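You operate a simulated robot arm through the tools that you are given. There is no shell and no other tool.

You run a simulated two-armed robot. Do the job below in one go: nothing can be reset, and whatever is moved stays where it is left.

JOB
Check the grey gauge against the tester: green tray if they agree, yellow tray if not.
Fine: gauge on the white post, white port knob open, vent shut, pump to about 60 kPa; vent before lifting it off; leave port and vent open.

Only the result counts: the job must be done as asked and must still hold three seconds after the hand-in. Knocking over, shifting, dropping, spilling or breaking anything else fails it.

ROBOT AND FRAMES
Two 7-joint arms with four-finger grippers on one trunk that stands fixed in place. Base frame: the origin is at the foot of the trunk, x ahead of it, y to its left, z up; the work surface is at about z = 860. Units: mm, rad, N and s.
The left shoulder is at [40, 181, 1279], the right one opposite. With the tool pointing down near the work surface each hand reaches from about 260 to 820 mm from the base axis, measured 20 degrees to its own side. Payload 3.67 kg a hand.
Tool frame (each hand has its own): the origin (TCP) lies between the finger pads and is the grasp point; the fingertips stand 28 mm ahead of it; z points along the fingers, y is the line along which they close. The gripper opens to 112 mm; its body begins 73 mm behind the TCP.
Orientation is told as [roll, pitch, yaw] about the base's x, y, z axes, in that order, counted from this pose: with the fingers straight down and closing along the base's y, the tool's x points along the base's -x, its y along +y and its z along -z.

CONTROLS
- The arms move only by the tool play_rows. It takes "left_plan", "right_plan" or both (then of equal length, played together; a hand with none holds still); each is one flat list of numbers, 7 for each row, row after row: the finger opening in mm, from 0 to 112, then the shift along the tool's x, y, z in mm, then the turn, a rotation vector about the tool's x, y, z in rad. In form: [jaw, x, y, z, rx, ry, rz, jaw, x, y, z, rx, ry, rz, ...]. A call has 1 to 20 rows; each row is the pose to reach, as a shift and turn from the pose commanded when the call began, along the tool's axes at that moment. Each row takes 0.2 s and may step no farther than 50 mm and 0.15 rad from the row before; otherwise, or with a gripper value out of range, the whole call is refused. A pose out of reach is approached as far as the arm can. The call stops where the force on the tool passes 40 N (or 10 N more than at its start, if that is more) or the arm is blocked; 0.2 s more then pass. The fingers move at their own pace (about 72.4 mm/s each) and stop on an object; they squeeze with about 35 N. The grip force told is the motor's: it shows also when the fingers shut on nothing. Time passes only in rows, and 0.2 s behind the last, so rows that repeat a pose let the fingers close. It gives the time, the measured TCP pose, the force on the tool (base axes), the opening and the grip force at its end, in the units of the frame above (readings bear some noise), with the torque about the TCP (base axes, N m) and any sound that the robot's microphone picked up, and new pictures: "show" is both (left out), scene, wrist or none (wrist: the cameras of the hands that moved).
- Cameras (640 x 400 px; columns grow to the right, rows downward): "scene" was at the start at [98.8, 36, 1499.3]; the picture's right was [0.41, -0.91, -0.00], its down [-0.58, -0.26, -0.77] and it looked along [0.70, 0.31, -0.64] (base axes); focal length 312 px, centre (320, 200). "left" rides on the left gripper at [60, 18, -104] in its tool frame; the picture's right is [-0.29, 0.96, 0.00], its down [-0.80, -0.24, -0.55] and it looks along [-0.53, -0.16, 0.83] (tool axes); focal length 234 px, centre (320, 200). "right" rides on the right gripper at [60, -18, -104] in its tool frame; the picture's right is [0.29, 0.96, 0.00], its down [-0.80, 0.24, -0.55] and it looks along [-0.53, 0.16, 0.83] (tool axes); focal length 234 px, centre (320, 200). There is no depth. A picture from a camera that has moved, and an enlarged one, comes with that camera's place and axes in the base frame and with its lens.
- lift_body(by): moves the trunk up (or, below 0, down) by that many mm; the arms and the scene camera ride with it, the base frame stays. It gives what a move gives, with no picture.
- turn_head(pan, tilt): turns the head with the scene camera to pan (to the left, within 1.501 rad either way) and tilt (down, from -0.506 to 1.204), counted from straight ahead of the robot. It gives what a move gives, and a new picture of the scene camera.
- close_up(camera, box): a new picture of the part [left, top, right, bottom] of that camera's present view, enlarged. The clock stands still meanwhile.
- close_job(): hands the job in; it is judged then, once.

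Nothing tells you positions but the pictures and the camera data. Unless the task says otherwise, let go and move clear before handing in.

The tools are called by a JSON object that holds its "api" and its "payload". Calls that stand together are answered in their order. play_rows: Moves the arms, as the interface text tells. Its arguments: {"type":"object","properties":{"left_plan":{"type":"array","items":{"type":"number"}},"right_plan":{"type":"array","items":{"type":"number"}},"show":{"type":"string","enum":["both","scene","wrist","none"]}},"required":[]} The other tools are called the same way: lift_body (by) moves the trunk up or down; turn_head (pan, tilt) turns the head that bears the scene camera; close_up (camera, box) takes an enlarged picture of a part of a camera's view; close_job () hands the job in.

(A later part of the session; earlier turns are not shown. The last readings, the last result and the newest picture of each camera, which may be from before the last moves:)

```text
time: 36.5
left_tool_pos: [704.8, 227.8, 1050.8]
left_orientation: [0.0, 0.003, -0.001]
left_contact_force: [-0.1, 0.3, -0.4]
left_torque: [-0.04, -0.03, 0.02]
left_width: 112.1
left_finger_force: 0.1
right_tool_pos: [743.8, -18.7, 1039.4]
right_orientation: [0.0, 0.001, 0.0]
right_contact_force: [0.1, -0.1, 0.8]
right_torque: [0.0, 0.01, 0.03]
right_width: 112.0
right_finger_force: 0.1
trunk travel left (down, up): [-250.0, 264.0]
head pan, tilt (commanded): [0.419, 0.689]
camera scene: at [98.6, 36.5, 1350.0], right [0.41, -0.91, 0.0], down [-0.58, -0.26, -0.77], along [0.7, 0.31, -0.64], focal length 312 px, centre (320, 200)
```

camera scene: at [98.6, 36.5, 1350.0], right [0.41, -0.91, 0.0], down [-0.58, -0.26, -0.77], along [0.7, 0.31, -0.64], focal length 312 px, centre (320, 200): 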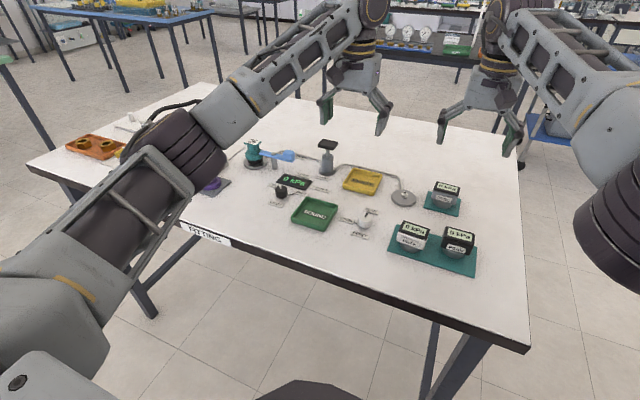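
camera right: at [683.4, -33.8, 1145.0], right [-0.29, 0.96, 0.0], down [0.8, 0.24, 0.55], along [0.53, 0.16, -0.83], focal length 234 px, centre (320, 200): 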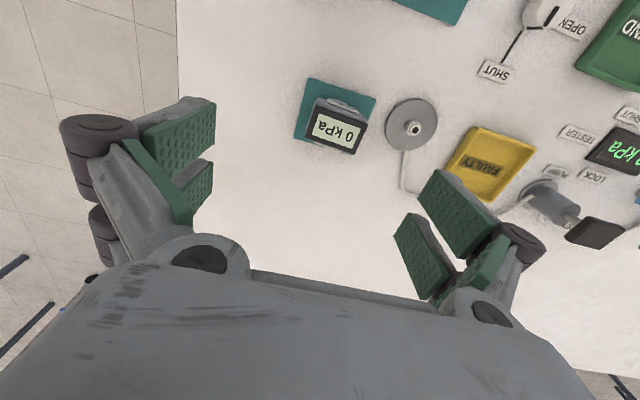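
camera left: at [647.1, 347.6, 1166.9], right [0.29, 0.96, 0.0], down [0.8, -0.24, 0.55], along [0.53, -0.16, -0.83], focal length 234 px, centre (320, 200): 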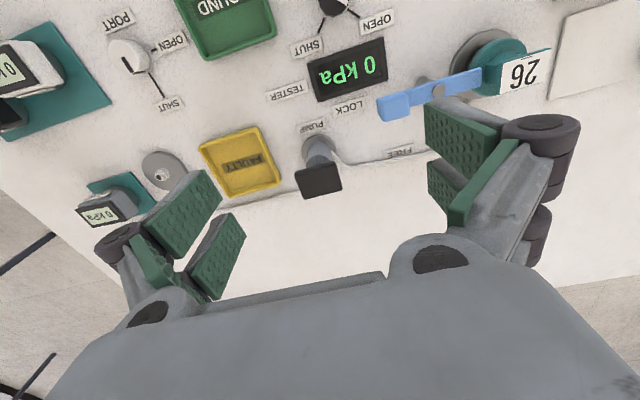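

Both arms now have low elbows and the left hand hangs at [705, 228, 1051]. I move the right arm well out of the way.

{"api": "play_rows", "payload": {"right_plan": [112, 0, -45, 0, 0, 0, 0, 112, 0, -90, 0, 0, 0, 0, 112, 0, -135, 0, 0, 0, 0, 112, 10, -180, 0, 0, 0, 0, 112, 40, -215, 0, 0, 0, 0, 112, 80, -240, 0, 0, 0, 0, 112, 125, -255, 0, 0, 0, 0, 112, 170, -270, 0, 0, 0, 0, 112, 215, -280, 0, 0, 0, 0, 112, 260, -290, 0, 0, 0, 0, 112, 260, -290, 0, 0, 0, 0], "show": "none"}}

{"api": "play_rows", "payload": {"left_plan": [112, 0, -40, 0, 0, 0, 0, 112, 0, -80, 0, 0, 0, 0, 112, 0, -120, 0, 0, 0, 0, 112, 5, -135, 0, 0, 0, 0, 112, 5, -135, 0, 0, 0, 0], "show": "both"}}

```text
time: 38.9
left_tool_pos: [705.7, 225.7, 1049.2]
left_orientation: [0.001, 0.002, -0.001]
left_contact_force: [-0.1, 0.0, -0.2]
left_torque: [-0.03, 0.03, 0.03]
left_width: 112.3
left_finger_force: 0.1
right_tool_pos: [484.9, -309.0, 1038.9]
right_orientation: [0.0, 0.001, -0.001]
right_contact_force: [-0.5, -0.4, 0.1]
right_torque: [0.02, -0.02, 0.02]
right_width: 112.1
right_finger_force: 0.2
trunk travel left (down, up): [-250.0, 264.0]
head pan, tilt (commanded): [0.419, 0.689]
```

```text
time: 40.1
left_tool_pos: [699.9, 91.6, 1049.6]
left_orientation: [0.0, 0.001, -0.002]
left_contact_force: [-0.3, 0.3, 0.5]
left_torque: [0.03, 0.0, -0.01]
left_width: 112.0
left_finger_force: 0.0
right_tool_pos: [484.2, -308.8, 1038.2]
right_orientation: [0.0, 0.0, -0.002]
right_contact_force: [-0.3, -0.3, -0.4]
right_torque: [0.0, -0.01, -0.02]
right_width: 112.0
right_finger_force: 0.0
trunk travel left (down, up): [-250.0, 264.0]
head pan, tilt (commanded): [0.419, 0.689]
camera scene: at [98.8, 35.8, 1350.1], right [0.41, -0.91, 0.0], down [-0.58, -0.26, -0.77], along [0.7, 0.31, -0.64], focal length 312 px, centre (320, 200)
camera left: at [640.8, 110.2, 1154.2], right [0.29, 0.96, 0.0], down [0.8, -0.24, 0.55], along [0.53, -0.16, -0.83], focal length 234 px, centre (320, 200)
```

scene: 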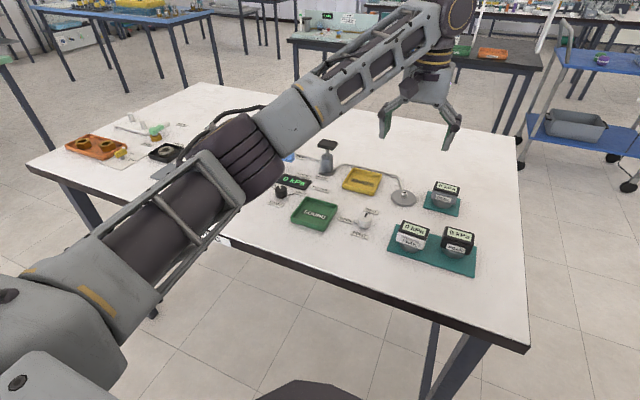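
left: 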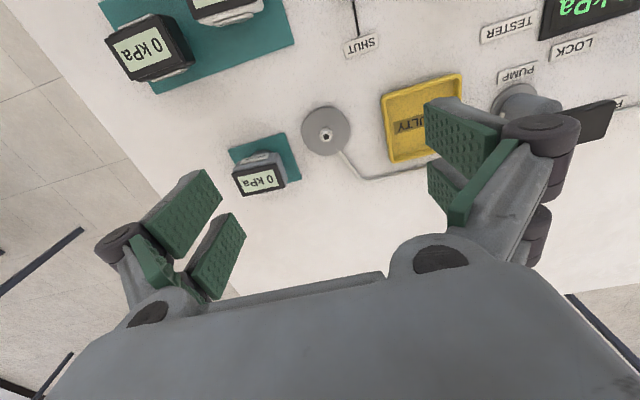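

Left hand is over the post area and the wrist camera sees both the post and the grey gauge. Close-ups for measuring.

{"api": "close_up", "payload": {"camera": "left", "box": [220, 95, 380, 205]}}

{"api": "close_up", "payload": {"camera": "scene", "box": [385, 170, 475, 225]}}

```text
3.64 times, centred on (300, 150) of left
camera zoom: at [640.8, 110.2, 1154.2], right [0.29, 0.96, 0.0], down [0.8, -0.24, 0.55], along [0.53, -0.16, -0.83], focal length 852 px, centre (393, 382)
```

zoom: 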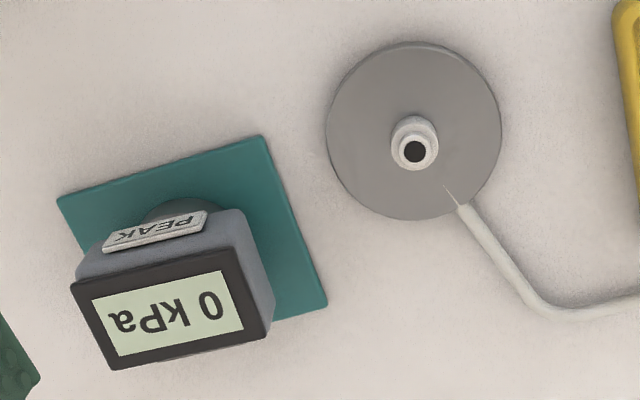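

```text
7.11 times, centred on (430, 198) of scene
camera zoom: at [98.8, 35.8, 1350.1], right [0.41, -0.91, 0.0], down [-0.58, -0.26, -0.77], along [0.7, 0.31, -0.64], focal length 2222 px, centre (-462, 218)
```

zoom: 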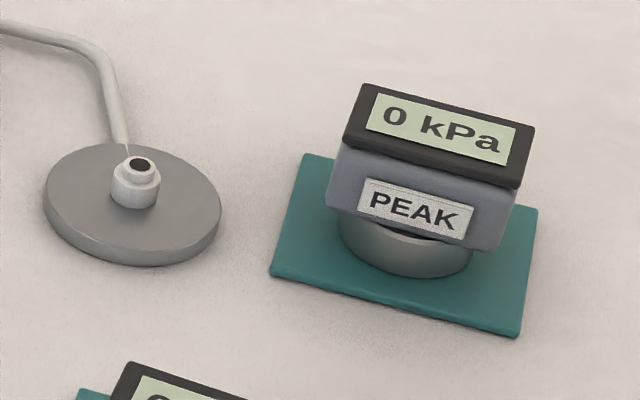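

Post centre is at about (728, 91), top at z ≈ 883; the grey gauge is about (749, 1), top z ≈ 910, body about 56 mm wide along y. I move the left hand above the gauge, lower down, and check that it reaches.

{"api": "play_rows", "payload": {"left_plan": [112, -8, -23, 10, 0, 0, 0, 112, -16, -46, 20, 0, 0, 0, 112, -24, -69, 30, 0, 0, 0, 112, -38, -91, 40, 0, 0, 0, 112, -48, -91, 60, 0, 0, 0, 112, -48, -91, 60, 0, 0, 0], "show": "wrist"}}

```text
time: 41.5
left_tool_pos: [745.4, 2.9, 989.5]
left_orientation: [0.001, 0.001, -0.003]
left_contact_force: [0.6, -0.3, 0.3]
left_torque: [0.01, 0.01, 0.03]
left_width: 112.0
left_finger_force: 0.1
left hand out of reach, approached as far as the arm can: row 5, 6
right_tool_pos: [485.6, -308.3, 1039.0]
right_orientation: [-0.001, 0.001, 0.0]
right_contact_force: [0.1, -0.6, 0.8]
right_torque: [0.0, 0.03, 0.0]
right_width: 112.0
right_finger_force: 0.1
trunk travel left (down, up): [-250.0, 264.0]
head pan, tilt (commanded): [0.419, 0.689]
camera left: at [685.4, 22.4, 1093.1], right [0.29, 0.96, 0.0], down [0.8, -0.24, 0.55], along [0.53, -0.16, -0.83], focal length 234 px, centre (320, 200)
```

left: 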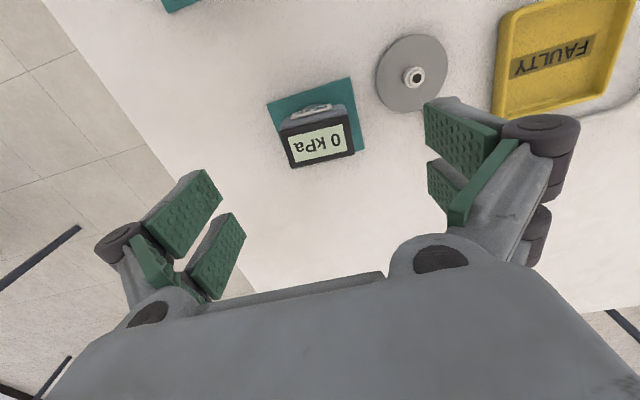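

Just about within reach (745). Close-up to refine the gauge position relative to the hand before descending.

{"api": "close_up", "payload": {"camera": "left", "box": [250, 20, 470, 190]}}

```text
2.35 times, centred on (360, 105) of left
camera zoom: at [685.4, 22.4, 1093.1], right [0.29, 0.96, 0.0], down [0.8, -0.24, 0.55], along [0.53, -0.16, -0.83], focal length 551 px, centre (226, 424)
```

zoom: 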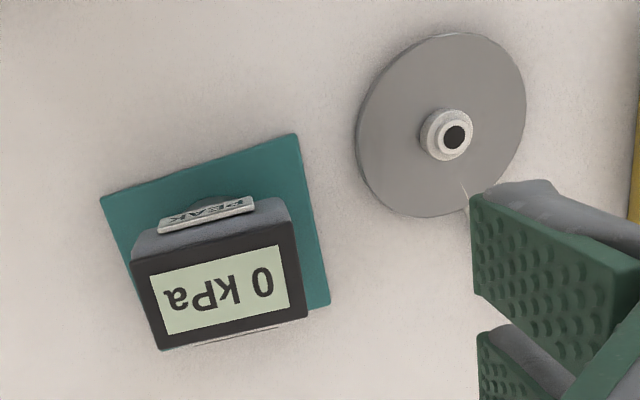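

The gauge is about 3 mm ahead and 3 mm to the right of the hand centre, yawed about -0.05 rad. I descend around it with the fingers at 84 mm, without closing yet.

{"api": "play_rows", "payload": {"left_plan": [84, -1, -2.6, 5, 0, 0, 0.05, 84, -2, -2.6, 20, 0, 0, 0.05, 84, -3, -2.6, 40, 0, 0, 0.05, 84, -3, -2.6, 60, 0, 0, 0.05, 84, -3, -2.6, 75, 0, 0, 0.05, 84, -3, -2.6, 84, 0, 0, 0.05, 84, -3, -2.6, 84, 0, 0, 0.05], "show": "both"}}

```text
time: 43.1
left_tool_pos: [747.9, 1.3, 905.1]
left_orientation: [0.001, 0.001, -0.051]
left_contact_force: [0.9, 0.1, 0.5]
left_torque: [-0.03, 0.02, -0.02]
left_width: 83.9
left_finger_force: 0.0
right_tool_pos: [485.3, -309.1, 1038.4]
right_orientation: [0.0, -0.001, -0.001]
right_contact_force: [0.4, 0.4, 0.5]
right_torque: [-0.01, -0.04, 0.05]
right_width: 112.1
right_finger_force: 0.1
trunk travel left (down, up): [-250.0, 264.0]
head pan, tilt (commanded): [0.419, 0.689]
camera scene: at [98.7, 35.6, 1350.1], right [0.41, -0.91, 0.0], down [-0.58, -0.26, -0.77], along [0.7, 0.31, -0.64], focal length 312 px, centre (320, 200)
camera left: at [688.5, 22.7, 1009.2], right [0.34, 0.94, 0.0], down [0.78, -0.28, 0.55], along [0.52, -0.19, -0.83], focal length 234 px, centre (320, 200)
```

scene: 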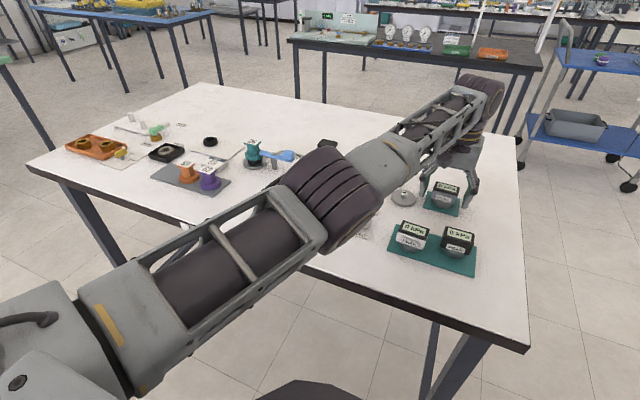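
left: 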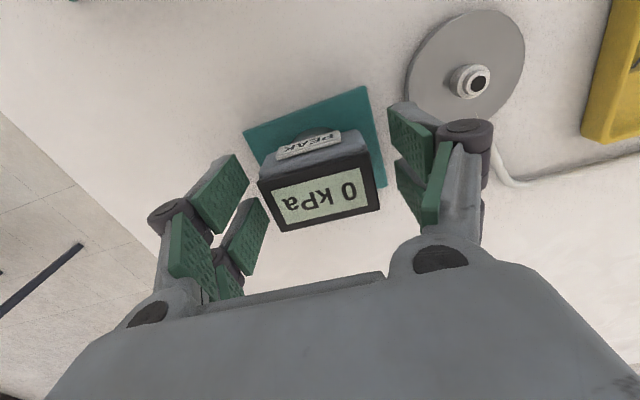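

The gauge sits between the fingers with clearance on both sides. I close the grip.

{"api": "play_rows", "payload": {"left_plan": [40, 0, 0, 0, 0, 0, 0, 40, 0, 0, 0, 0, 0, 0, 40, 0, 0, 0, 0, 0, 0, 40, 0, 0, 0, 0, 0, 0], "show": "wrist"}}

```text
time: 44.1
left_tool_pos: [747.9, 0.8, 903.0]
left_orientation: [0.001, 0.003, -0.052]
left_contact_force: [0.6, -0.7, -0.5]
left_torque: [0.0, 0.0, -0.01]
left_width: 55.5
left_finger_force: 34.9
right_tool_pos: [484.6, -310.1, 1038.4]
right_orientation: [0.001, 0.0, 0.0]
right_contact_force: [-0.2, -0.6, 0.4]
right_torque: [-0.02, -0.01, 0.0]
right_width: 112.0
right_finger_force: 0.1
trunk travel left (down, up): [-250.0, 264.0]
head pan, tilt (commanded): [0.419, 0.689]
camera left: at [688.7, 22.6, 1009.1], right [0.34, 0.94, 0.0], down [0.78, -0.28, 0.55], along [0.52, -0.19, -0.83], focal length 234 px, centre (320, 200)
```

left: 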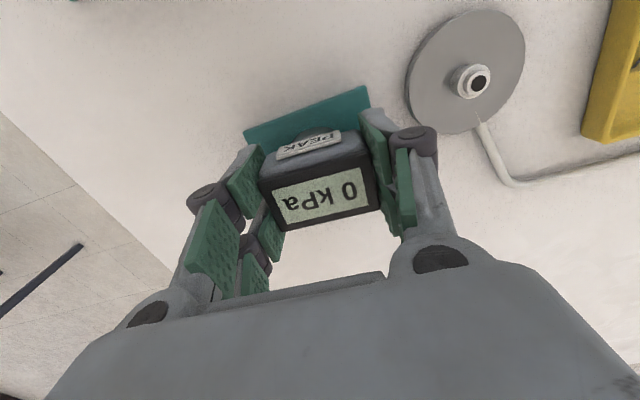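

Gripped at 55.5 mm. A close-up now gives the offset between the held gauge and the post.

{"api": "close_up", "payload": {"camera": "left", "box": [220, 0, 560, 240]}}

{"api": "close_up", "payload": {"camera": "scene", "box": [385, 150, 485, 220]}}

```text
1.67 times, centred on (390, 120) of left
camera zoom: at [688.7, 22.6, 1009.1], right [0.34, 0.94, 0.0], down [0.78, -0.28, 0.55], along [0.52, -0.19, -0.83], focal length 390 px, centre (203, 333)
```

zoom: 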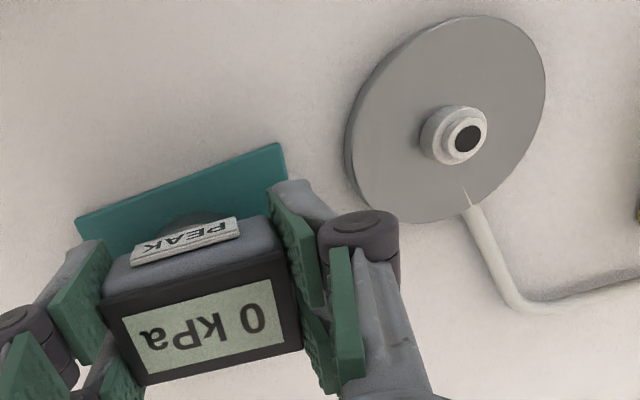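

```text
5.71 times, centred on (435, 185) of scene
camera zoom: at [98.9, 35.6, 1350.1], right [0.41, -0.91, 0.0], down [-0.58, -0.26, -0.77], along [0.7, 0.31, -0.64], focal length 1786 px, centre (-337, 286)
```

zoom: 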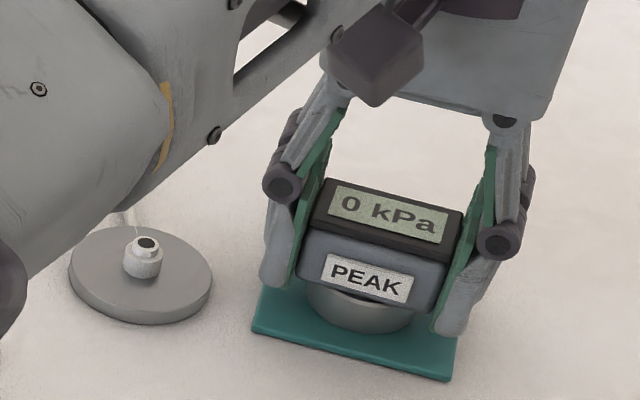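

Held gauge is about 1–2 mm ahead of the hand centre; the post is offset (-19, +89) from the hand. I lift 55 mm and travel over the post.

{"api": "play_rows", "payload": {"left_plan": [40, 0, 0, -10, 0, 0, 0, 40, 0, 0, -30, 0, 0, 0, 40, 0, 0, -55, 0, 0, 0, 40, 6, 22, -55, 0, 0, 0, 40, 12, 44, -55, 0, 0, 0, 40, 18, 66, -55, 0, 0, 0, 40, 25, 87.6, -55, 0, 0, 0, 40, 25, 87.6, -55, 0, 0, 0], "show": "both"}}

```text
time: 45.9
left_tool_pos: [725.5, 88.7, 959.7]
left_orientation: [0.004, 0.001, -0.051]
left_contact_force: [-0.2, -0.6, -1.2]
left_torque: [-0.04, 0.02, 0.0]
left_width: 55.7
left_finger_force: 35.1
right_tool_pos: [485.6, -311.0, 1037.6]
right_orientation: [0.002, 0.0, -0.001]
right_contact_force: [0.1, -0.5, 0.8]
right_torque: [0.01, -0.01, -0.03]
right_width: 111.9
right_finger_force: 0.1
trunk travel left (down, up): [-250.0, 264.0]
head pan, tilt (commanded): [0.419, 0.689]
camera scene: at [98.8, 34.2, 1350.1], right [0.41, -0.91, 0.0], down [-0.58, -0.26, -0.77], along [0.7, 0.31, -0.64], focal length 312 px, centre (320, 200)
camera left: at [667.4, 109.6, 1064.1], right [0.34, 0.94, 0.0], down [0.78, -0.28, 0.55], along [0.52, -0.19, -0.83], focal length 234 px, centre (320, 200)
```

scene: 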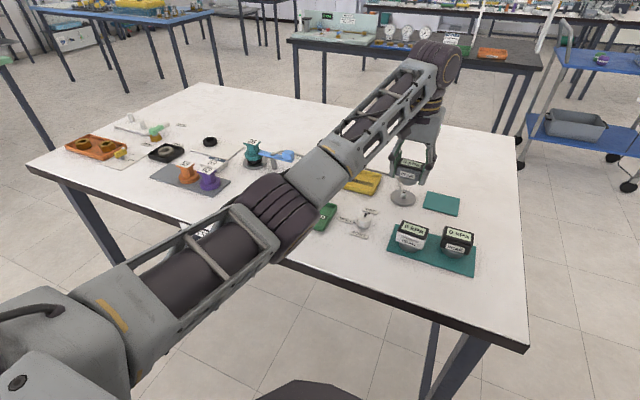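
left: 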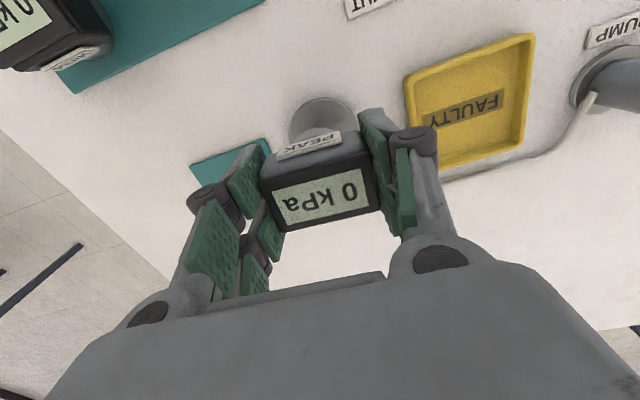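

The gauge hangs over the post. Close-up check of alignment from both cameras.

{"api": "close_up", "payload": {"camera": "scene", "box": [370, 130, 460, 215]}}

{"api": "close_up", "payload": {"camera": "left", "box": [230, 80, 430, 240]}}

```text
4.71 times, centred on (415, 172) of scene
camera zoom: at [98.8, 34.2, 1350.1], right [0.41, -0.91, 0.0], down [-0.58, -0.26, -0.77], along [0.7, 0.31, -0.64], focal length 1471 px, centre (-127, 329)
```

zoom: 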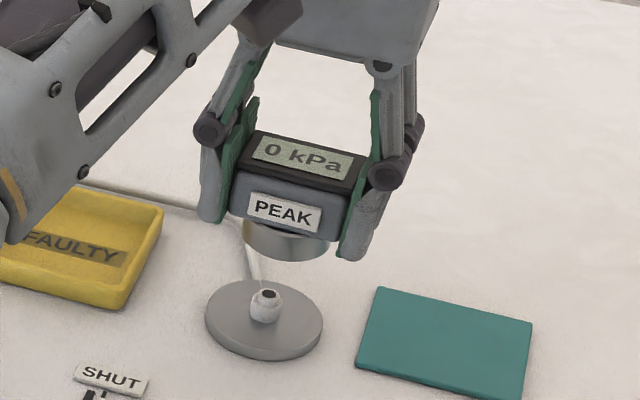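

```text
2.50 times, centred on (330, 160) of left
camera zoom: at [667.4, 109.6, 1064.1], right [0.34, 0.94, 0.0], down [0.78, -0.28, 0.55], along [0.52, -0.19, -0.83], focal length 585 px, centre (295, 300)
```

zoom: 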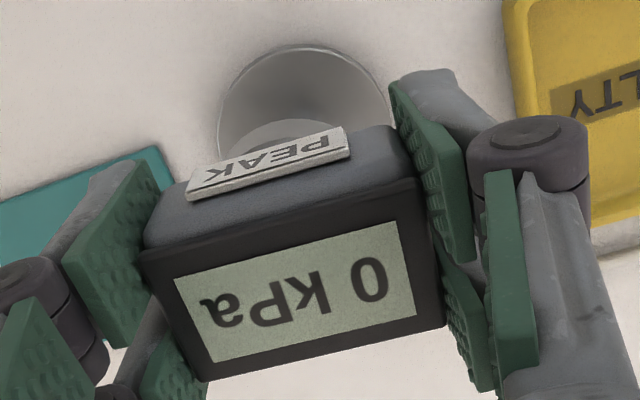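

{"api": "close_up", "payload": {"camera": "scene", "box": [394, 165, 444, 210]}}

{"api": "close_up", "payload": {"camera": "right", "box": [320, 50, 640, 250]}}

```text
8.89 times, centred on (419, 188) of scene
camera zoom: at [98.8, 34.2, 1350.1], right [0.41, -0.91, 0.0], down [-0.58, -0.26, -0.77], along [0.7, 0.31, -0.64], focal length 2778 px, centre (-560, 311)
```

zoom: 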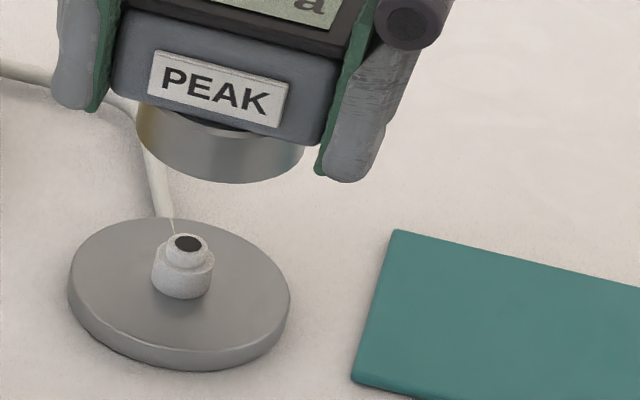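

```text
2.00 times, centred on (480, 150) of right
camera zoom: at [425.0, -327.3, 1143.5], right [-0.29, 0.96, 0.0], down [0.8, 0.24, 0.55], along [0.53, 0.16, -0.83], focal length 468 px, centre (0, 300)
```

zoom: 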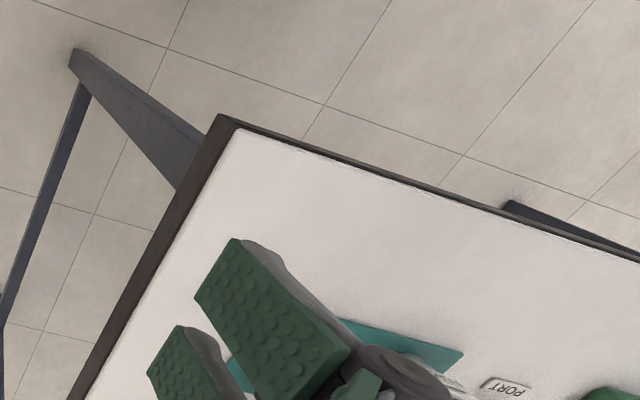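

From the scene view the post is about 1.5 mm more to the left than the gauge; I correct that and lower to just above contact.

{"api": "play_rows", "payload": {"left_plan": [40, 0.3, 1.3, 10, 0, 0, 0, 40, 0.3, 1.3, 20, 0, 0, 0, 40, 0.3, 1.3, 30, 0, 0, 0, 40, 0.3, 1.3, 30, 0, 0, 0], "show": "none"}}

{"api": "close_up", "payload": {"camera": "scene", "box": [388, 165, 438, 210]}}

```text
time: 46.9
left_tool_pos: [726.2, 89.9, 930.7]
left_orientation: [0.003, 0.004, -0.051]
left_contact_force: [-0.3, 0.4, -0.6]
left_torque: [0.0, -0.01, -0.03]
left_width: 55.3
left_finger_force: 34.9
right_tool_pos: [484.4, -309.6, 1038.9]
right_orientation: [0.001, -0.001, 0.001]
right_contact_force: [0.1, -0.7, -0.3]
right_torque: [0.01, -0.01, 0.0]
right_width: 112.2
right_finger_force: 0.0
trunk travel left (down, up): [-250.0, 264.0]
head pan, tilt (commanded): [0.419, 0.689]
```

```text
8.89 times, centred on (413, 188) of scene
camera zoom: at [98.8, 35.5, 1350.1], right [0.41, -0.91, 0.0], down [-0.58, -0.26, -0.77], along [0.7, 0.31, -0.64], focal length 2778 px, centre (-507, 311)
```

zoom: 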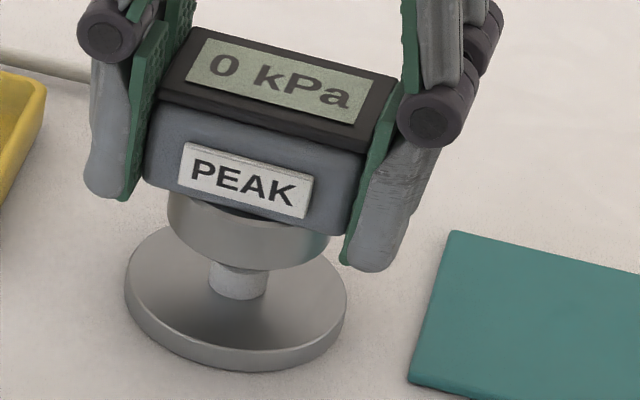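

Alignment looks within a millimetre. I lower it onto the post in small steps.

{"api": "play_rows", "payload": {"left_plan": [40, 0, -0.4, 4, 0, 0, 0, 40, 0, -0.4, 8, 0, 0, 0, 40, 0, -0.4, 12, 0, 0, 0, 40, 0, -0.4, 15, 0, 0, 0, 40, 0, -0.4, 15, 0, 0, 0], "show": "none"}}

{"api": "close_up", "payload": {"camera": "scene", "box": [388, 165, 438, 210]}}

```text
time: 48.1
left_tool_pos: [726.3, 89.9, 914.4]
left_orientation: [-0.001, 0.001, -0.052]
left_contact_force: [0.9, -0.1, -1.0]
left_torque: [0.0, 0.0, 0.0]
left_width: 55.7
left_finger_force: 35.3
right_tool_pos: [484.9, -310.0, 1038.4]
right_orientation: [0.001, 0.001, 0.0]
right_contact_force: [0.2, 0.5, 0.0]
right_torque: [0.0, 0.0, -0.02]
right_width: 111.9
right_finger_force: 0.1
trunk travel left (down, up): [-250.0, 264.0]
head pan, tilt (commanded): [0.419, 0.689]
```

```text
8.89 times, centred on (413, 188) of scene
camera zoom: at [98.9, 35.7, 1350.1], right [0.41, -0.91, 0.0], down [-0.58, -0.26, -0.77], along [0.7, 0.31, -0.64], focal length 2778 px, centre (-507, 311)
```

zoom: 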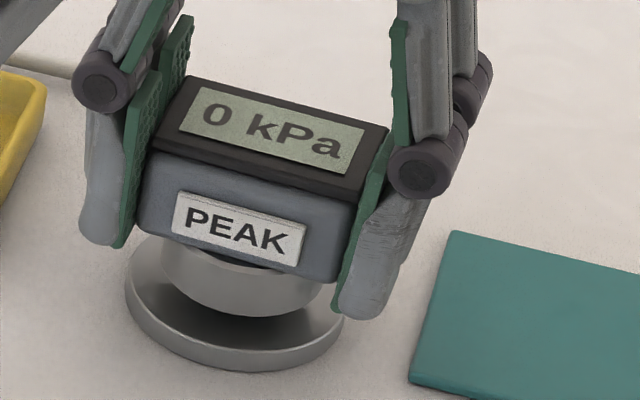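

The gauge has gone over the nipple without force. I continue down gently until it seats.

{"api": "play_rows", "payload": {"left_plan": [40, 0, 0, 2, 0, 0, 0, 40, 0, 0, 4, 0, 0, 0, 40, 0, 0, 6, 0, 0, 0, 40, 0, 0, 6, 0, 0, 0], "show": "none"}}

{"api": "close_up", "payload": {"camera": "scene", "box": [388, 165, 438, 210]}}

```text
time: 49.1
left_tool_pos: [727.7, 91.3, 908.8]
left_orientation: [0.001, 0.001, -0.052]
left_contact_force: [-0.9, -0.9, -1.3]
left_torque: [-0.01, 0.01, 0.01]
left_width: 55.6
left_finger_force: 34.8
right_tool_pos: [486.4, -310.5, 1038.4]
right_orientation: [0.0, 0.0, -0.001]
right_contact_force: [0.6, -0.5, 0.4]
right_torque: [-0.03, -0.02, -0.03]
right_width: 112.2
right_finger_force: 0.1
trunk travel left (down, up): [-250.0, 264.0]
head pan, tilt (commanded): [0.419, 0.689]
```

```text
8.89 times, centred on (413, 188) of scene
camera zoom: at [98.9, 35.7, 1350.1], right [0.41, -0.91, 0.0], down [-0.58, -0.26, -0.77], along [0.7, 0.31, -0.64], focal length 2778 px, centre (-507, 311)
```

zoom: 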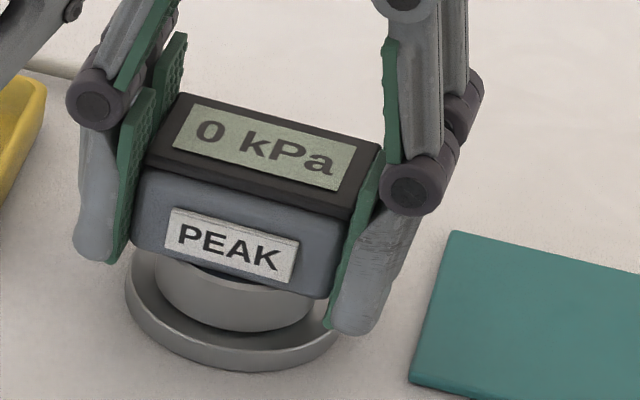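

{"api": "play_rows", "payload": {"left_plan": [40, 0, 0, 1, 0, 0, 0, 40, 0, 0, 2, 0, 0, 0, 40, 0, 0, 3, 0, 0, 0, 40, 0, 0, 4, 0, 0, 0, 40, 0, 0, 4, 0, 0, 0], "show": "none"}}

{"api": "close_up", "payload": {"camera": "scene", "box": [388, 165, 438, 210]}}

```text
time: 50.3
left_tool_pos: [727.5, 91.1, 908.5]
left_orientation: [0.001, -0.005, -0.052]
left_contact_force: [8.3, -0.3, 23.4]
left_torque: [0.08, 0.08, -0.03]
left_width: 55.6
left_finger_force: 34.7
right_tool_pos: [483.3, -310.0, 1038.5]
right_orientation: [0.001, -0.002, 0.0]
right_contact_force: [-0.3, -0.4, 0.1]
right_torque: [0.0, -0.01, 0.02]
right_width: 111.8
right_finger_force: 0.1
trunk travel left (down, up): [-250.0, 264.0]
head pan, tilt (commanded): [0.419, 0.689]
```

```text
8.89 times, centred on (413, 188) of scene
camera zoom: at [97.2, 35.4, 1350.4], right [0.41, -0.91, 0.0], down [-0.58, -0.26, -0.77], along [0.71, 0.31, -0.64], focal length 2778 px, centre (-507, 311)
```

zoom: 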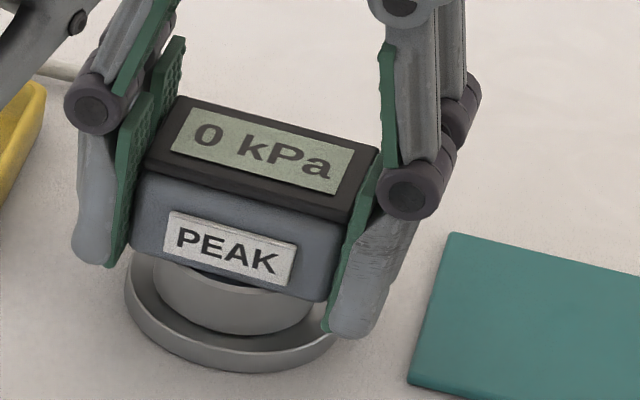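

The gauge is seated (upward force 23 N, z stopped at 908.5). I relax the push, open the fingers, and check.

{"api": "play_rows", "payload": {"left_plan": [40, 0, 0, -2, 0, 0, 0, 40, 0, 0, -3, 0, 0, 0, 84, 0, 0, -3, 0, 0, 0, 84, 0, 0, -3, 0, 0, 0, 84, 0, 0, -3, 0, 0, 0], "show": "both"}}

```text
time: 51.5
left_tool_pos: [728.1, 89.4, 907.4]
left_orientation: [0.001, 0.002, -0.053]
left_contact_force: [-0.2, 0.3, 0.1]
left_torque: [0.01, 0.01, -0.03]
left_width: 84.4
left_finger_force: 0.0
right_tool_pos: [484.5, -310.6, 1038.5]
right_orientation: [0.001, 0.0, 0.0]
right_contact_force: [-0.5, 0.2, 0.0]
right_torque: [-0.02, 0.0, -0.01]
right_width: 112.0
right_finger_force: 0.1
trunk travel left (down, up): [-250.0, 264.0]
head pan, tilt (commanded): [0.419, 0.689]
camera scene: at [98.9, 35.7, 1350.0], right [0.41, -0.91, 0.0], down [-0.58, -0.26, -0.77], along [0.7, 0.31, -0.64], focal length 312 px, centre (320, 200)
camera left: at [668.0, 112.1, 1012.0], right [0.34, 0.94, 0.0], down [0.78, -0.28, 0.55], along [0.52, -0.19, -0.83], focal length 234 px, centre (320, 200)
```

scene: 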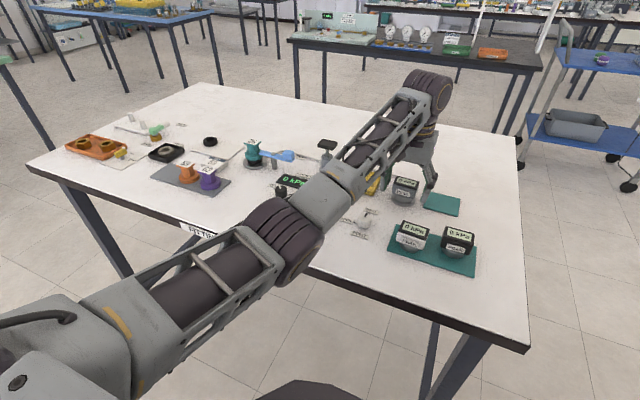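
left: 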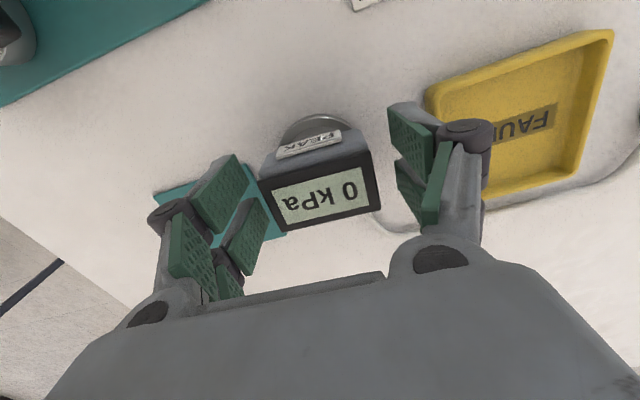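

Gauge stands free on the post. I raise the hand 100 mm and check that the gauge stays.

{"api": "play_rows", "payload": {"left_plan": [84, 0, 0, -20, 0, 0, 0, 84, 0, 0, -45, 0, 0, 0, 84, 0, 0, -75, 0, 0, 0, 84, 0, 0, -105, 0, 0, -0.05, 84, 0, 0, -105, 0, 0, -0.05], "show": "scene"}}

{"api": "close_up", "payload": {"camera": "scene", "box": [380, 160, 440, 215]}}

```text
time: 52.7
left_tool_pos: [725.8, 88.5, 1013.0]
left_orientation: [0.0, 0.002, -0.001]
left_contact_force: [-0.2, -0.1, 0.7]
left_torque: [-0.01, 0.0, -0.03]
left_width: 84.1
left_finger_force: 0.0
right_tool_pos: [485.0, -309.5, 1036.8]
right_orientation: [0.001, 0.001, 0.001]
right_contact_force: [1.1, -0.7, 0.2]
right_torque: [-0.01, 0.01, 0.0]
right_width: 111.6
right_finger_force: 0.1
trunk travel left (down, up): [-250.0, 264.0]
head pan, tilt (commanded): [0.419, 0.689]
camera scene: at [99.3, 35.9, 1350.0], right [0.41, -0.91, 0.0], down [-0.58, -0.26, -0.77], along [0.7, 0.31, -0.64], focal length 312 px, centre (320, 200)
```

scene: 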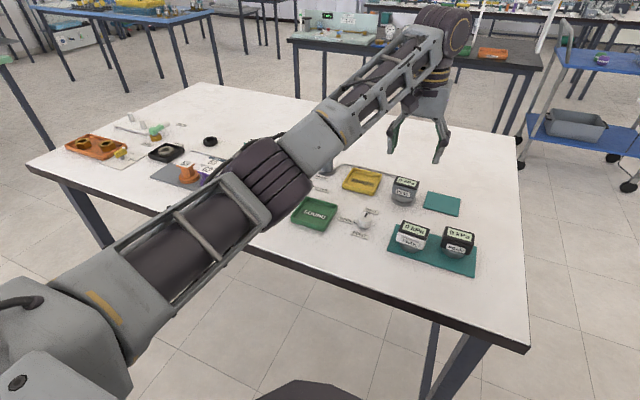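

```text
7.27 times, centred on (410, 188) of scene
camera zoom: at [99.3, 35.9, 1350.0], right [0.41, -0.91, 0.0], down [-0.58, -0.26, -0.77], along [0.7, 0.31, -0.64], focal length 2273 px, centre (-334, 291)
```

zoom: 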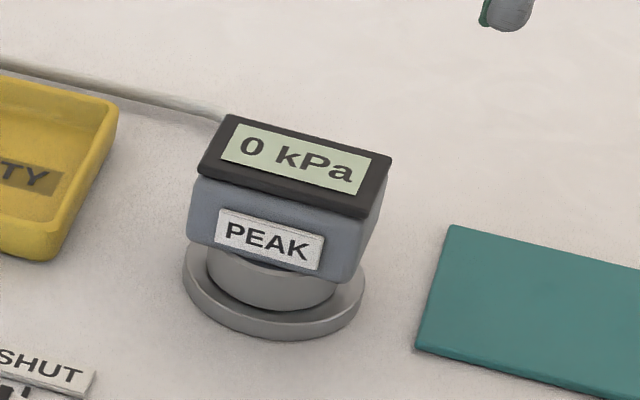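

The gauge sits upright on the post. Next the white PORT knob near (604, 150): I move the hand above it.

{"api": "play_rows", "payload": {"left_plan": [84, 32, 15, 3, 0, 0, 0, 84, 64, 30, 6, 0, 0, 0, 84, 96, 45, 9, 0, 0, 0, 84, 126, 60, 12, 0, 0, 0, 84, 126, 60, 12, 0, 0, 0], "show": "both"}}

```text
time: 53.9
left_tool_pos: [598.9, 149.7, 1001.2]
left_orientation: [0.002, 0.003, -0.002]
left_contact_force: [-0.2, 0.4, 0.5]
left_torque: [0.05, 0.02, 0.05]
left_width: 83.8
left_finger_force: 0.0
right_tool_pos: [485.6, -311.4, 1037.8]
right_orientation: [0.001, 0.0, 0.001]
right_contact_force: [-1.6, -0.4, -0.5]
right_torque: [0.01, 0.0, -0.02]
right_width: 111.9
right_finger_force: 0.0
trunk travel left (down, up): [-250.0, 264.0]
head pan, tilt (commanded): [0.419, 0.689]
camera scene: at [99.4, 34.8, 1350.0], right [0.41, -0.91, 0.0], down [-0.58, -0.26, -0.77], along [0.7, 0.31, -0.64], focal length 312 px, centre (320, 200)
camera left: at [539.8, 168.8, 1104.8], right [0.29, 0.96, 0.0], down [0.8, -0.24, 0.55], along [0.53, -0.16, -0.83], focal length 234 px, centre (320, 200)
```

scene: 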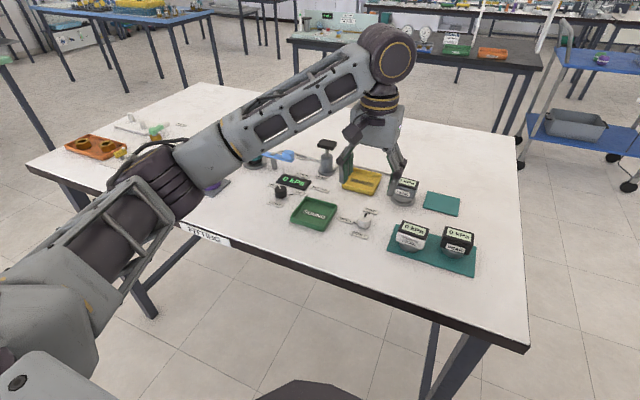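
left: 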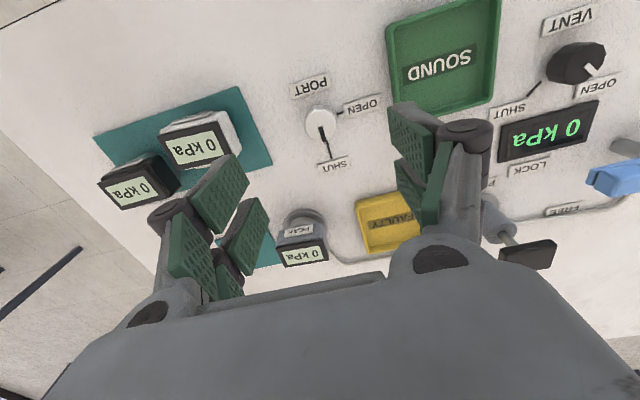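

{"api": "close_up", "payload": {"camera": "left", "box": [270, 65, 400, 185]}}

{"api": "close_up", "payload": {"camera": "scene", "box": [330, 195, 400, 245]}}

```text
3.33 times, centred on (335, 125) of left
camera zoom: at [539.8, 168.8, 1104.8], right [0.29, 0.96, 0.0], down [0.8, -0.24, 0.55], along [0.53, -0.16, -0.83], focal length 781 px, centre (270, 450)
```

zoom: 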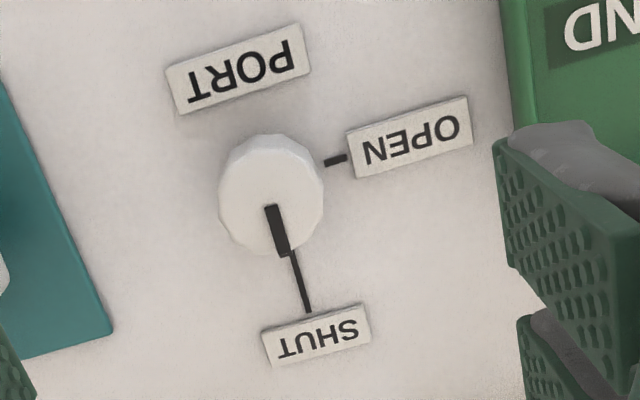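

```text
8.00 times, centred on (365, 220) of scene
camera zoom: at [99.4, 34.8, 1350.0], right [0.41, -0.91, 0.0], down [-0.58, -0.26, -0.77], along [0.7, 0.31, -0.64], focal length 2500 px, centre (-40, 40)
```

zoom: 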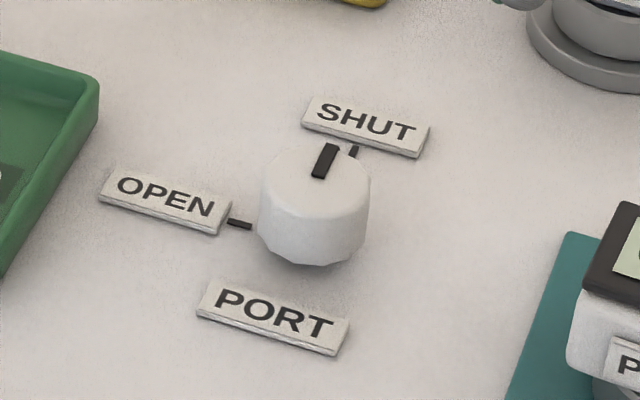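

Knob centre is about 4 mm ahead of the hand. I pre-turn the hand by -0.75 rad, narrow the fingers to 60 mm and come down to z ≈ 930.

{"api": "play_rows", "payload": {"left_plan": [60, -1, 0, 12, 0, 0, 0.15, 60, -2, 0, 25, 0, 0, 0.3, 60, -3, 0, 40, 0, 0, 0.45, 60, -4, 0, 55, 0, 0, 0.6, 60, -4, 0, 70, 0, 0, 0.75, 60, -4, 0, 70, 0, 0, 0.75], "show": "both"}}

{"api": "close_up", "payload": {"camera": "scene", "box": [320, 175, 410, 245]}}

```text
time: 55.3
left_tool_pos: [604.9, 150.3, 931.3]
left_orientation: [0.0, 0.001, -0.754]
left_contact_force: [-0.9, -0.1, 0.3]
left_torque: [0.02, -0.01, -0.01]
left_width: 60.2
left_finger_force: 0.1
right_tool_pos: [484.6, -309.2, 1037.3]
right_orientation: [0.0, 0.001, 0.0]
right_contact_force: [0.5, 0.4, -0.2]
right_torque: [-0.02, 0.01, 0.03]
right_width: 112.5
right_finger_force: 0.0
trunk travel left (down, up): [-250.0, 264.0]
head pan, tilt (commanded): [0.419, 0.689]
camera scene: at [98.7, 35.6, 1350.1], right [0.41, -0.91, 0.0], down [-0.58, -0.26, -0.77], along [0.7, 0.31, -0.64], focal length 312 px, centre (320, 200)
camera left: at [573.5, 205.2, 1035.8], right [0.87, 0.5, 0.0], down [0.42, -0.72, 0.55], along [0.28, -0.48, -0.83], focal length 234 px, centre (320, 200)
```

scene: 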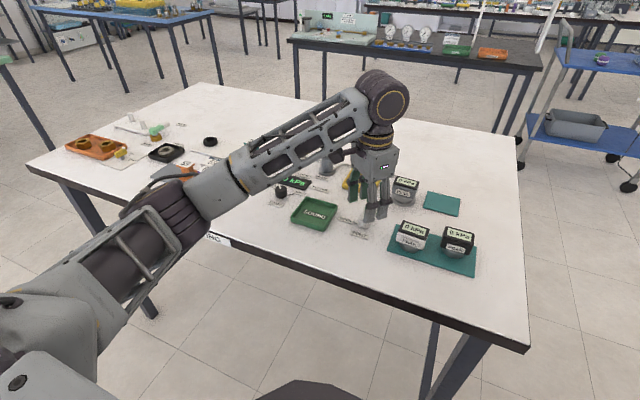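
left: 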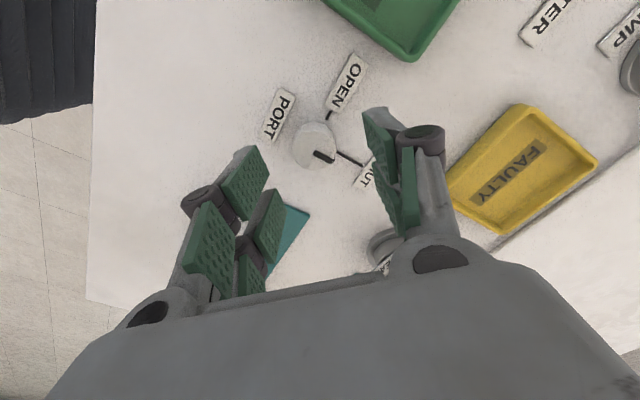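

```text
5.71 times, centred on (365, 210) of scene
camera zoom: at [98.7, 35.6, 1350.1], right [0.41, -0.91, 0.0], down [-0.58, -0.26, -0.77], along [0.7, 0.31, -0.64], focal length 1786 px, centre (63, 143)
```

zoom: 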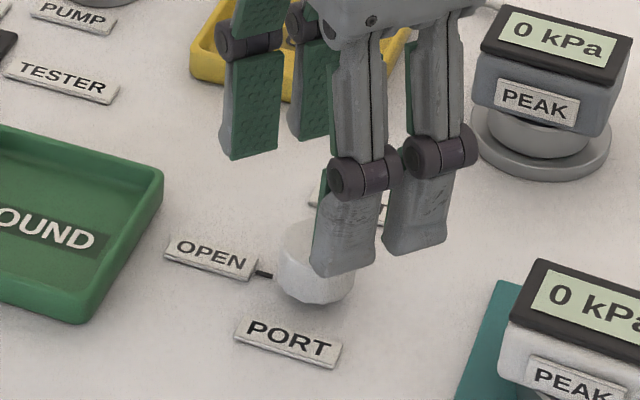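

{"api": "close_up", "payload": {"camera": "left", "box": [250, 90, 390, 200]}}

```text
3.64 times, centred on (320, 145) of left
camera zoom: at [573.5, 205.2, 1035.8], right [0.87, 0.5, 0.0], down [0.42, -0.72, 0.55], along [0.28, -0.48, -0.83], focal length 852 px, centre (320, 400)
```

zoom: 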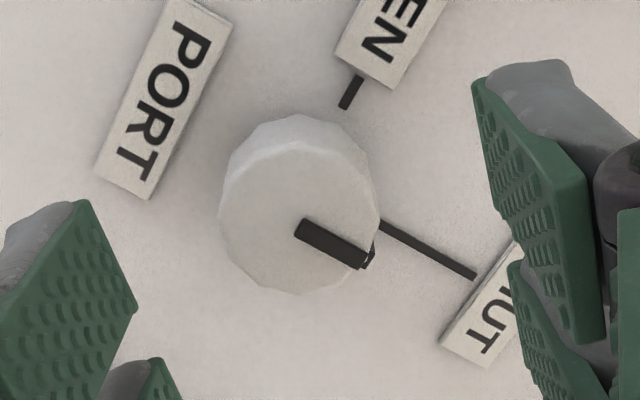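

The knob centre is 3.9 mm off along the closing line; I correct that and go down to z ≈ 894.5, then close on the knob.

{"api": "play_rows", "payload": {"left_plan": [60, 1.2, -3.9, 8, 0, 0, 0, 60, 1.2, -3.9, 18, 0, 0, 0, 60, 1.2, -3.9, 28, 0, 0, 0, 60, 1.2, -3.9, 36.5, 0, 0, 0, 60, 1.2, -3.9, 36.5, 0, 0, 0], "show": "wrist"}}

{"api": "close_up", "payload": {"camera": "scene", "box": [320, 175, 410, 245]}}

```text
time: 56.5
left_tool_pos: [601.3, 147.8, 893.9]
left_orientation: [-0.002, 0.001, -0.751]
left_contact_force: [-0.4, 0.7, -0.3]
left_torque: [0.0, -0.02, 0.03]
left_width: 60.0
left_finger_force: 0.0
right_tool_pos: [485.2, -308.8, 1039.7]
right_orientation: [0.0, 0.0, 0.0]
right_contact_force: [0.1, 0.4, 0.1]
right_torque: [-0.01, 0.0, -0.02]
right_width: 112.0
right_finger_force: 0.0
trunk travel left (down, up): [-250.0, 264.0]
head pan, tilt (commanded): [0.419, 0.689]
camera left: at [569.0, 202.7, 998.8], right [0.86, 0.5, 0.0], down [0.42, -0.72, 0.55], along [0.28, -0.48, -0.83], focal length 234 px, centre (320, 200)
```

left: 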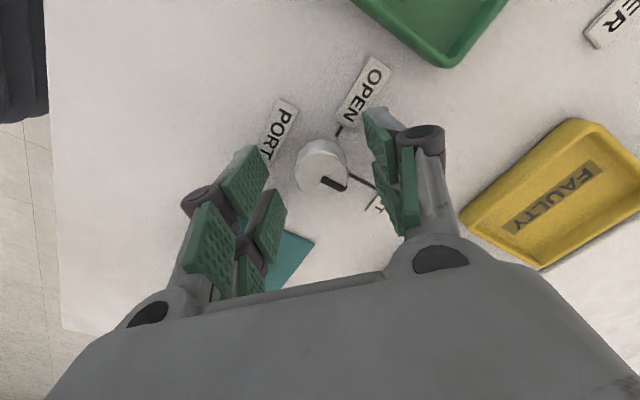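

```text
5.71 times, centred on (365, 210) of scene
camera zoom: at [98.7, 35.7, 1350.1], right [0.41, -0.91, 0.0], down [-0.58, -0.26, -0.77], along [0.7, 0.31, -0.64], focal length 1786 px, centre (63, 143)
```

zoom: 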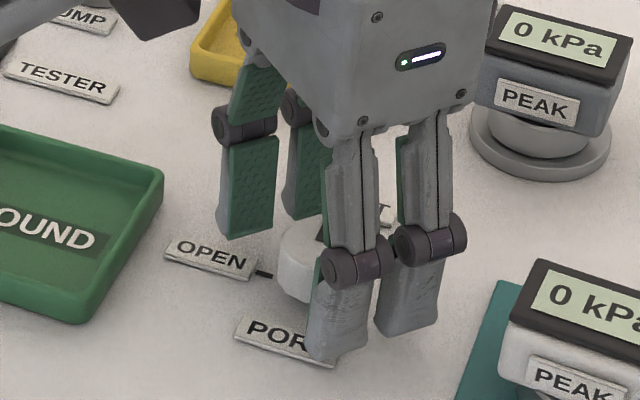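

Centred on the knob. I close the fingers on it.

{"api": "play_rows", "payload": {"left_plan": [20, 0, 0, 0, 0, 0, 0, 20, 0, 0, 0, 0, 0, 0, 20, 0, 0, 0, 0, 0, 0], "show": "wrist"}}

```text
time: 57.3
left_tool_pos: [601.4, 149.5, 893.3]
left_orientation: [0.001, 0.001, -0.75]
left_contact_force: [4.1, 5.8, 1.2]
left_torque: [0.32, -0.06, 0.04]
left_width: 28.4
left_finger_force: 45.3
right_tool_pos: [485.2, -307.4, 1038.5]
right_orientation: [0.001, 0.001, -0.001]
right_contact_force: [-0.7, -0.6, 0.2]
right_torque: [0.01, 0.0, -0.02]
right_width: 111.8
right_finger_force: 0.1
trunk travel left (down, up): [-250.0, 264.0]
head pan, tilt (commanded): [0.419, 0.689]
camera left: at [569.5, 203.8, 998.7], right [0.86, 0.5, 0.0], down [0.42, -0.72, 0.55], along [0.28, -0.48, -0.83], focal length 234 px, centre (320, 200)
```

left: 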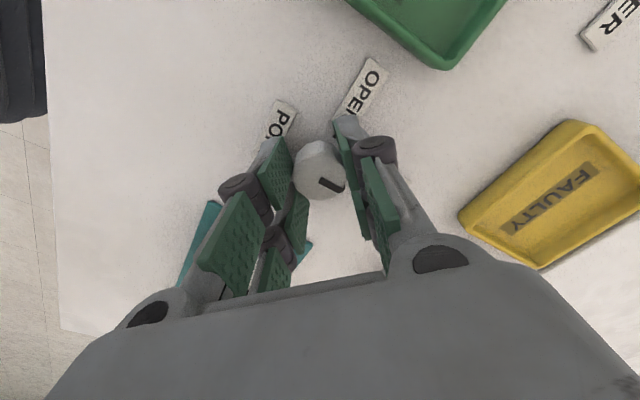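

Gripped at 28.4 mm with a small side force. I turn the knob counter-clockwise 90° towards OPEN.

{"api": "play_rows", "payload": {"left_plan": [20, 0, 0.8, 0, 0, 0, -0.1, 20, 0, 0.8, 0, 0, 0, -0.25, 20, 0, 0.8, 0, 0, 0, -0.4, 20, 0, 0.8, 0, 0, 0, -0.55, 20, 0, 0.8, 0, 0, 0, -0.7, 20, 0, 0.8, 0, 0, 0, -0.85, 20, 0, 0.8, 0, 0, 0, -1.0, 20, 0, 0.8, 0, 0, 0, -1.15, 20, 0, 0.8, 0, 0, 0, -1.3, 20, 0, 0.8, 0, 0, 0, -1.45, 20, 0, 0.8, 0, 0, 0, -1.57, 20, 0, 0.8, 0, 0, 0, -1.57], "show": "both"}}

```text
time: 59.9
left_tool_pos: [600.6, 150.3, 894.6]
left_orientation: [0.002, 0.0, 0.82]
left_contact_force: [-10.2, 8.4, -5.4]
left_torque: [-0.32, 0.55, 0.02]
left_width: 27.7
left_finger_force: 45.0
right_tool_pos: [485.0, -308.3, 1039.4]
right_orientation: [0.001, 0.0, 0.001]
right_contact_force: [0.7, 1.6, 0.7]
right_torque: [0.01, -0.02, 0.0]
right_width: 112.0
right_finger_force: 0.0
trunk travel left (down, up): [-250.0, 264.0]
head pan, tilt (commanded): [0.419, 0.689]
camera scene: at [98.2, 37.0, 1350.0], right [0.41, -0.91, 0.0], down [-0.58, -0.26, -0.77], along [0.7, 0.31, -0.64], focal length 312 px, centre (320, 200)
camera left: at [546.7, 119.5, 998.7], right [-0.5, 0.86, 0.0], down [0.72, 0.42, 0.55], along [0.48, 0.28, -0.83], focal length 234 px, centre (320, 200)
```

scene: 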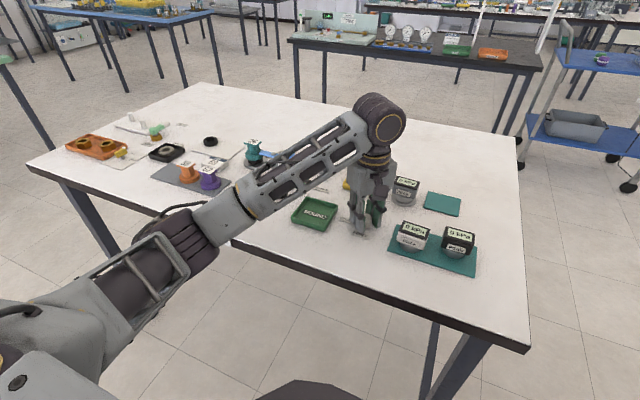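
left: 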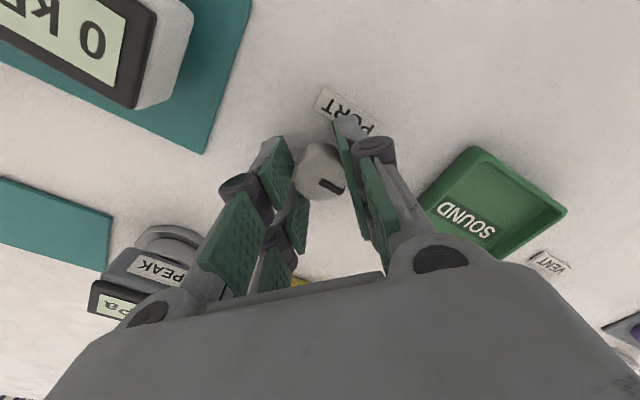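

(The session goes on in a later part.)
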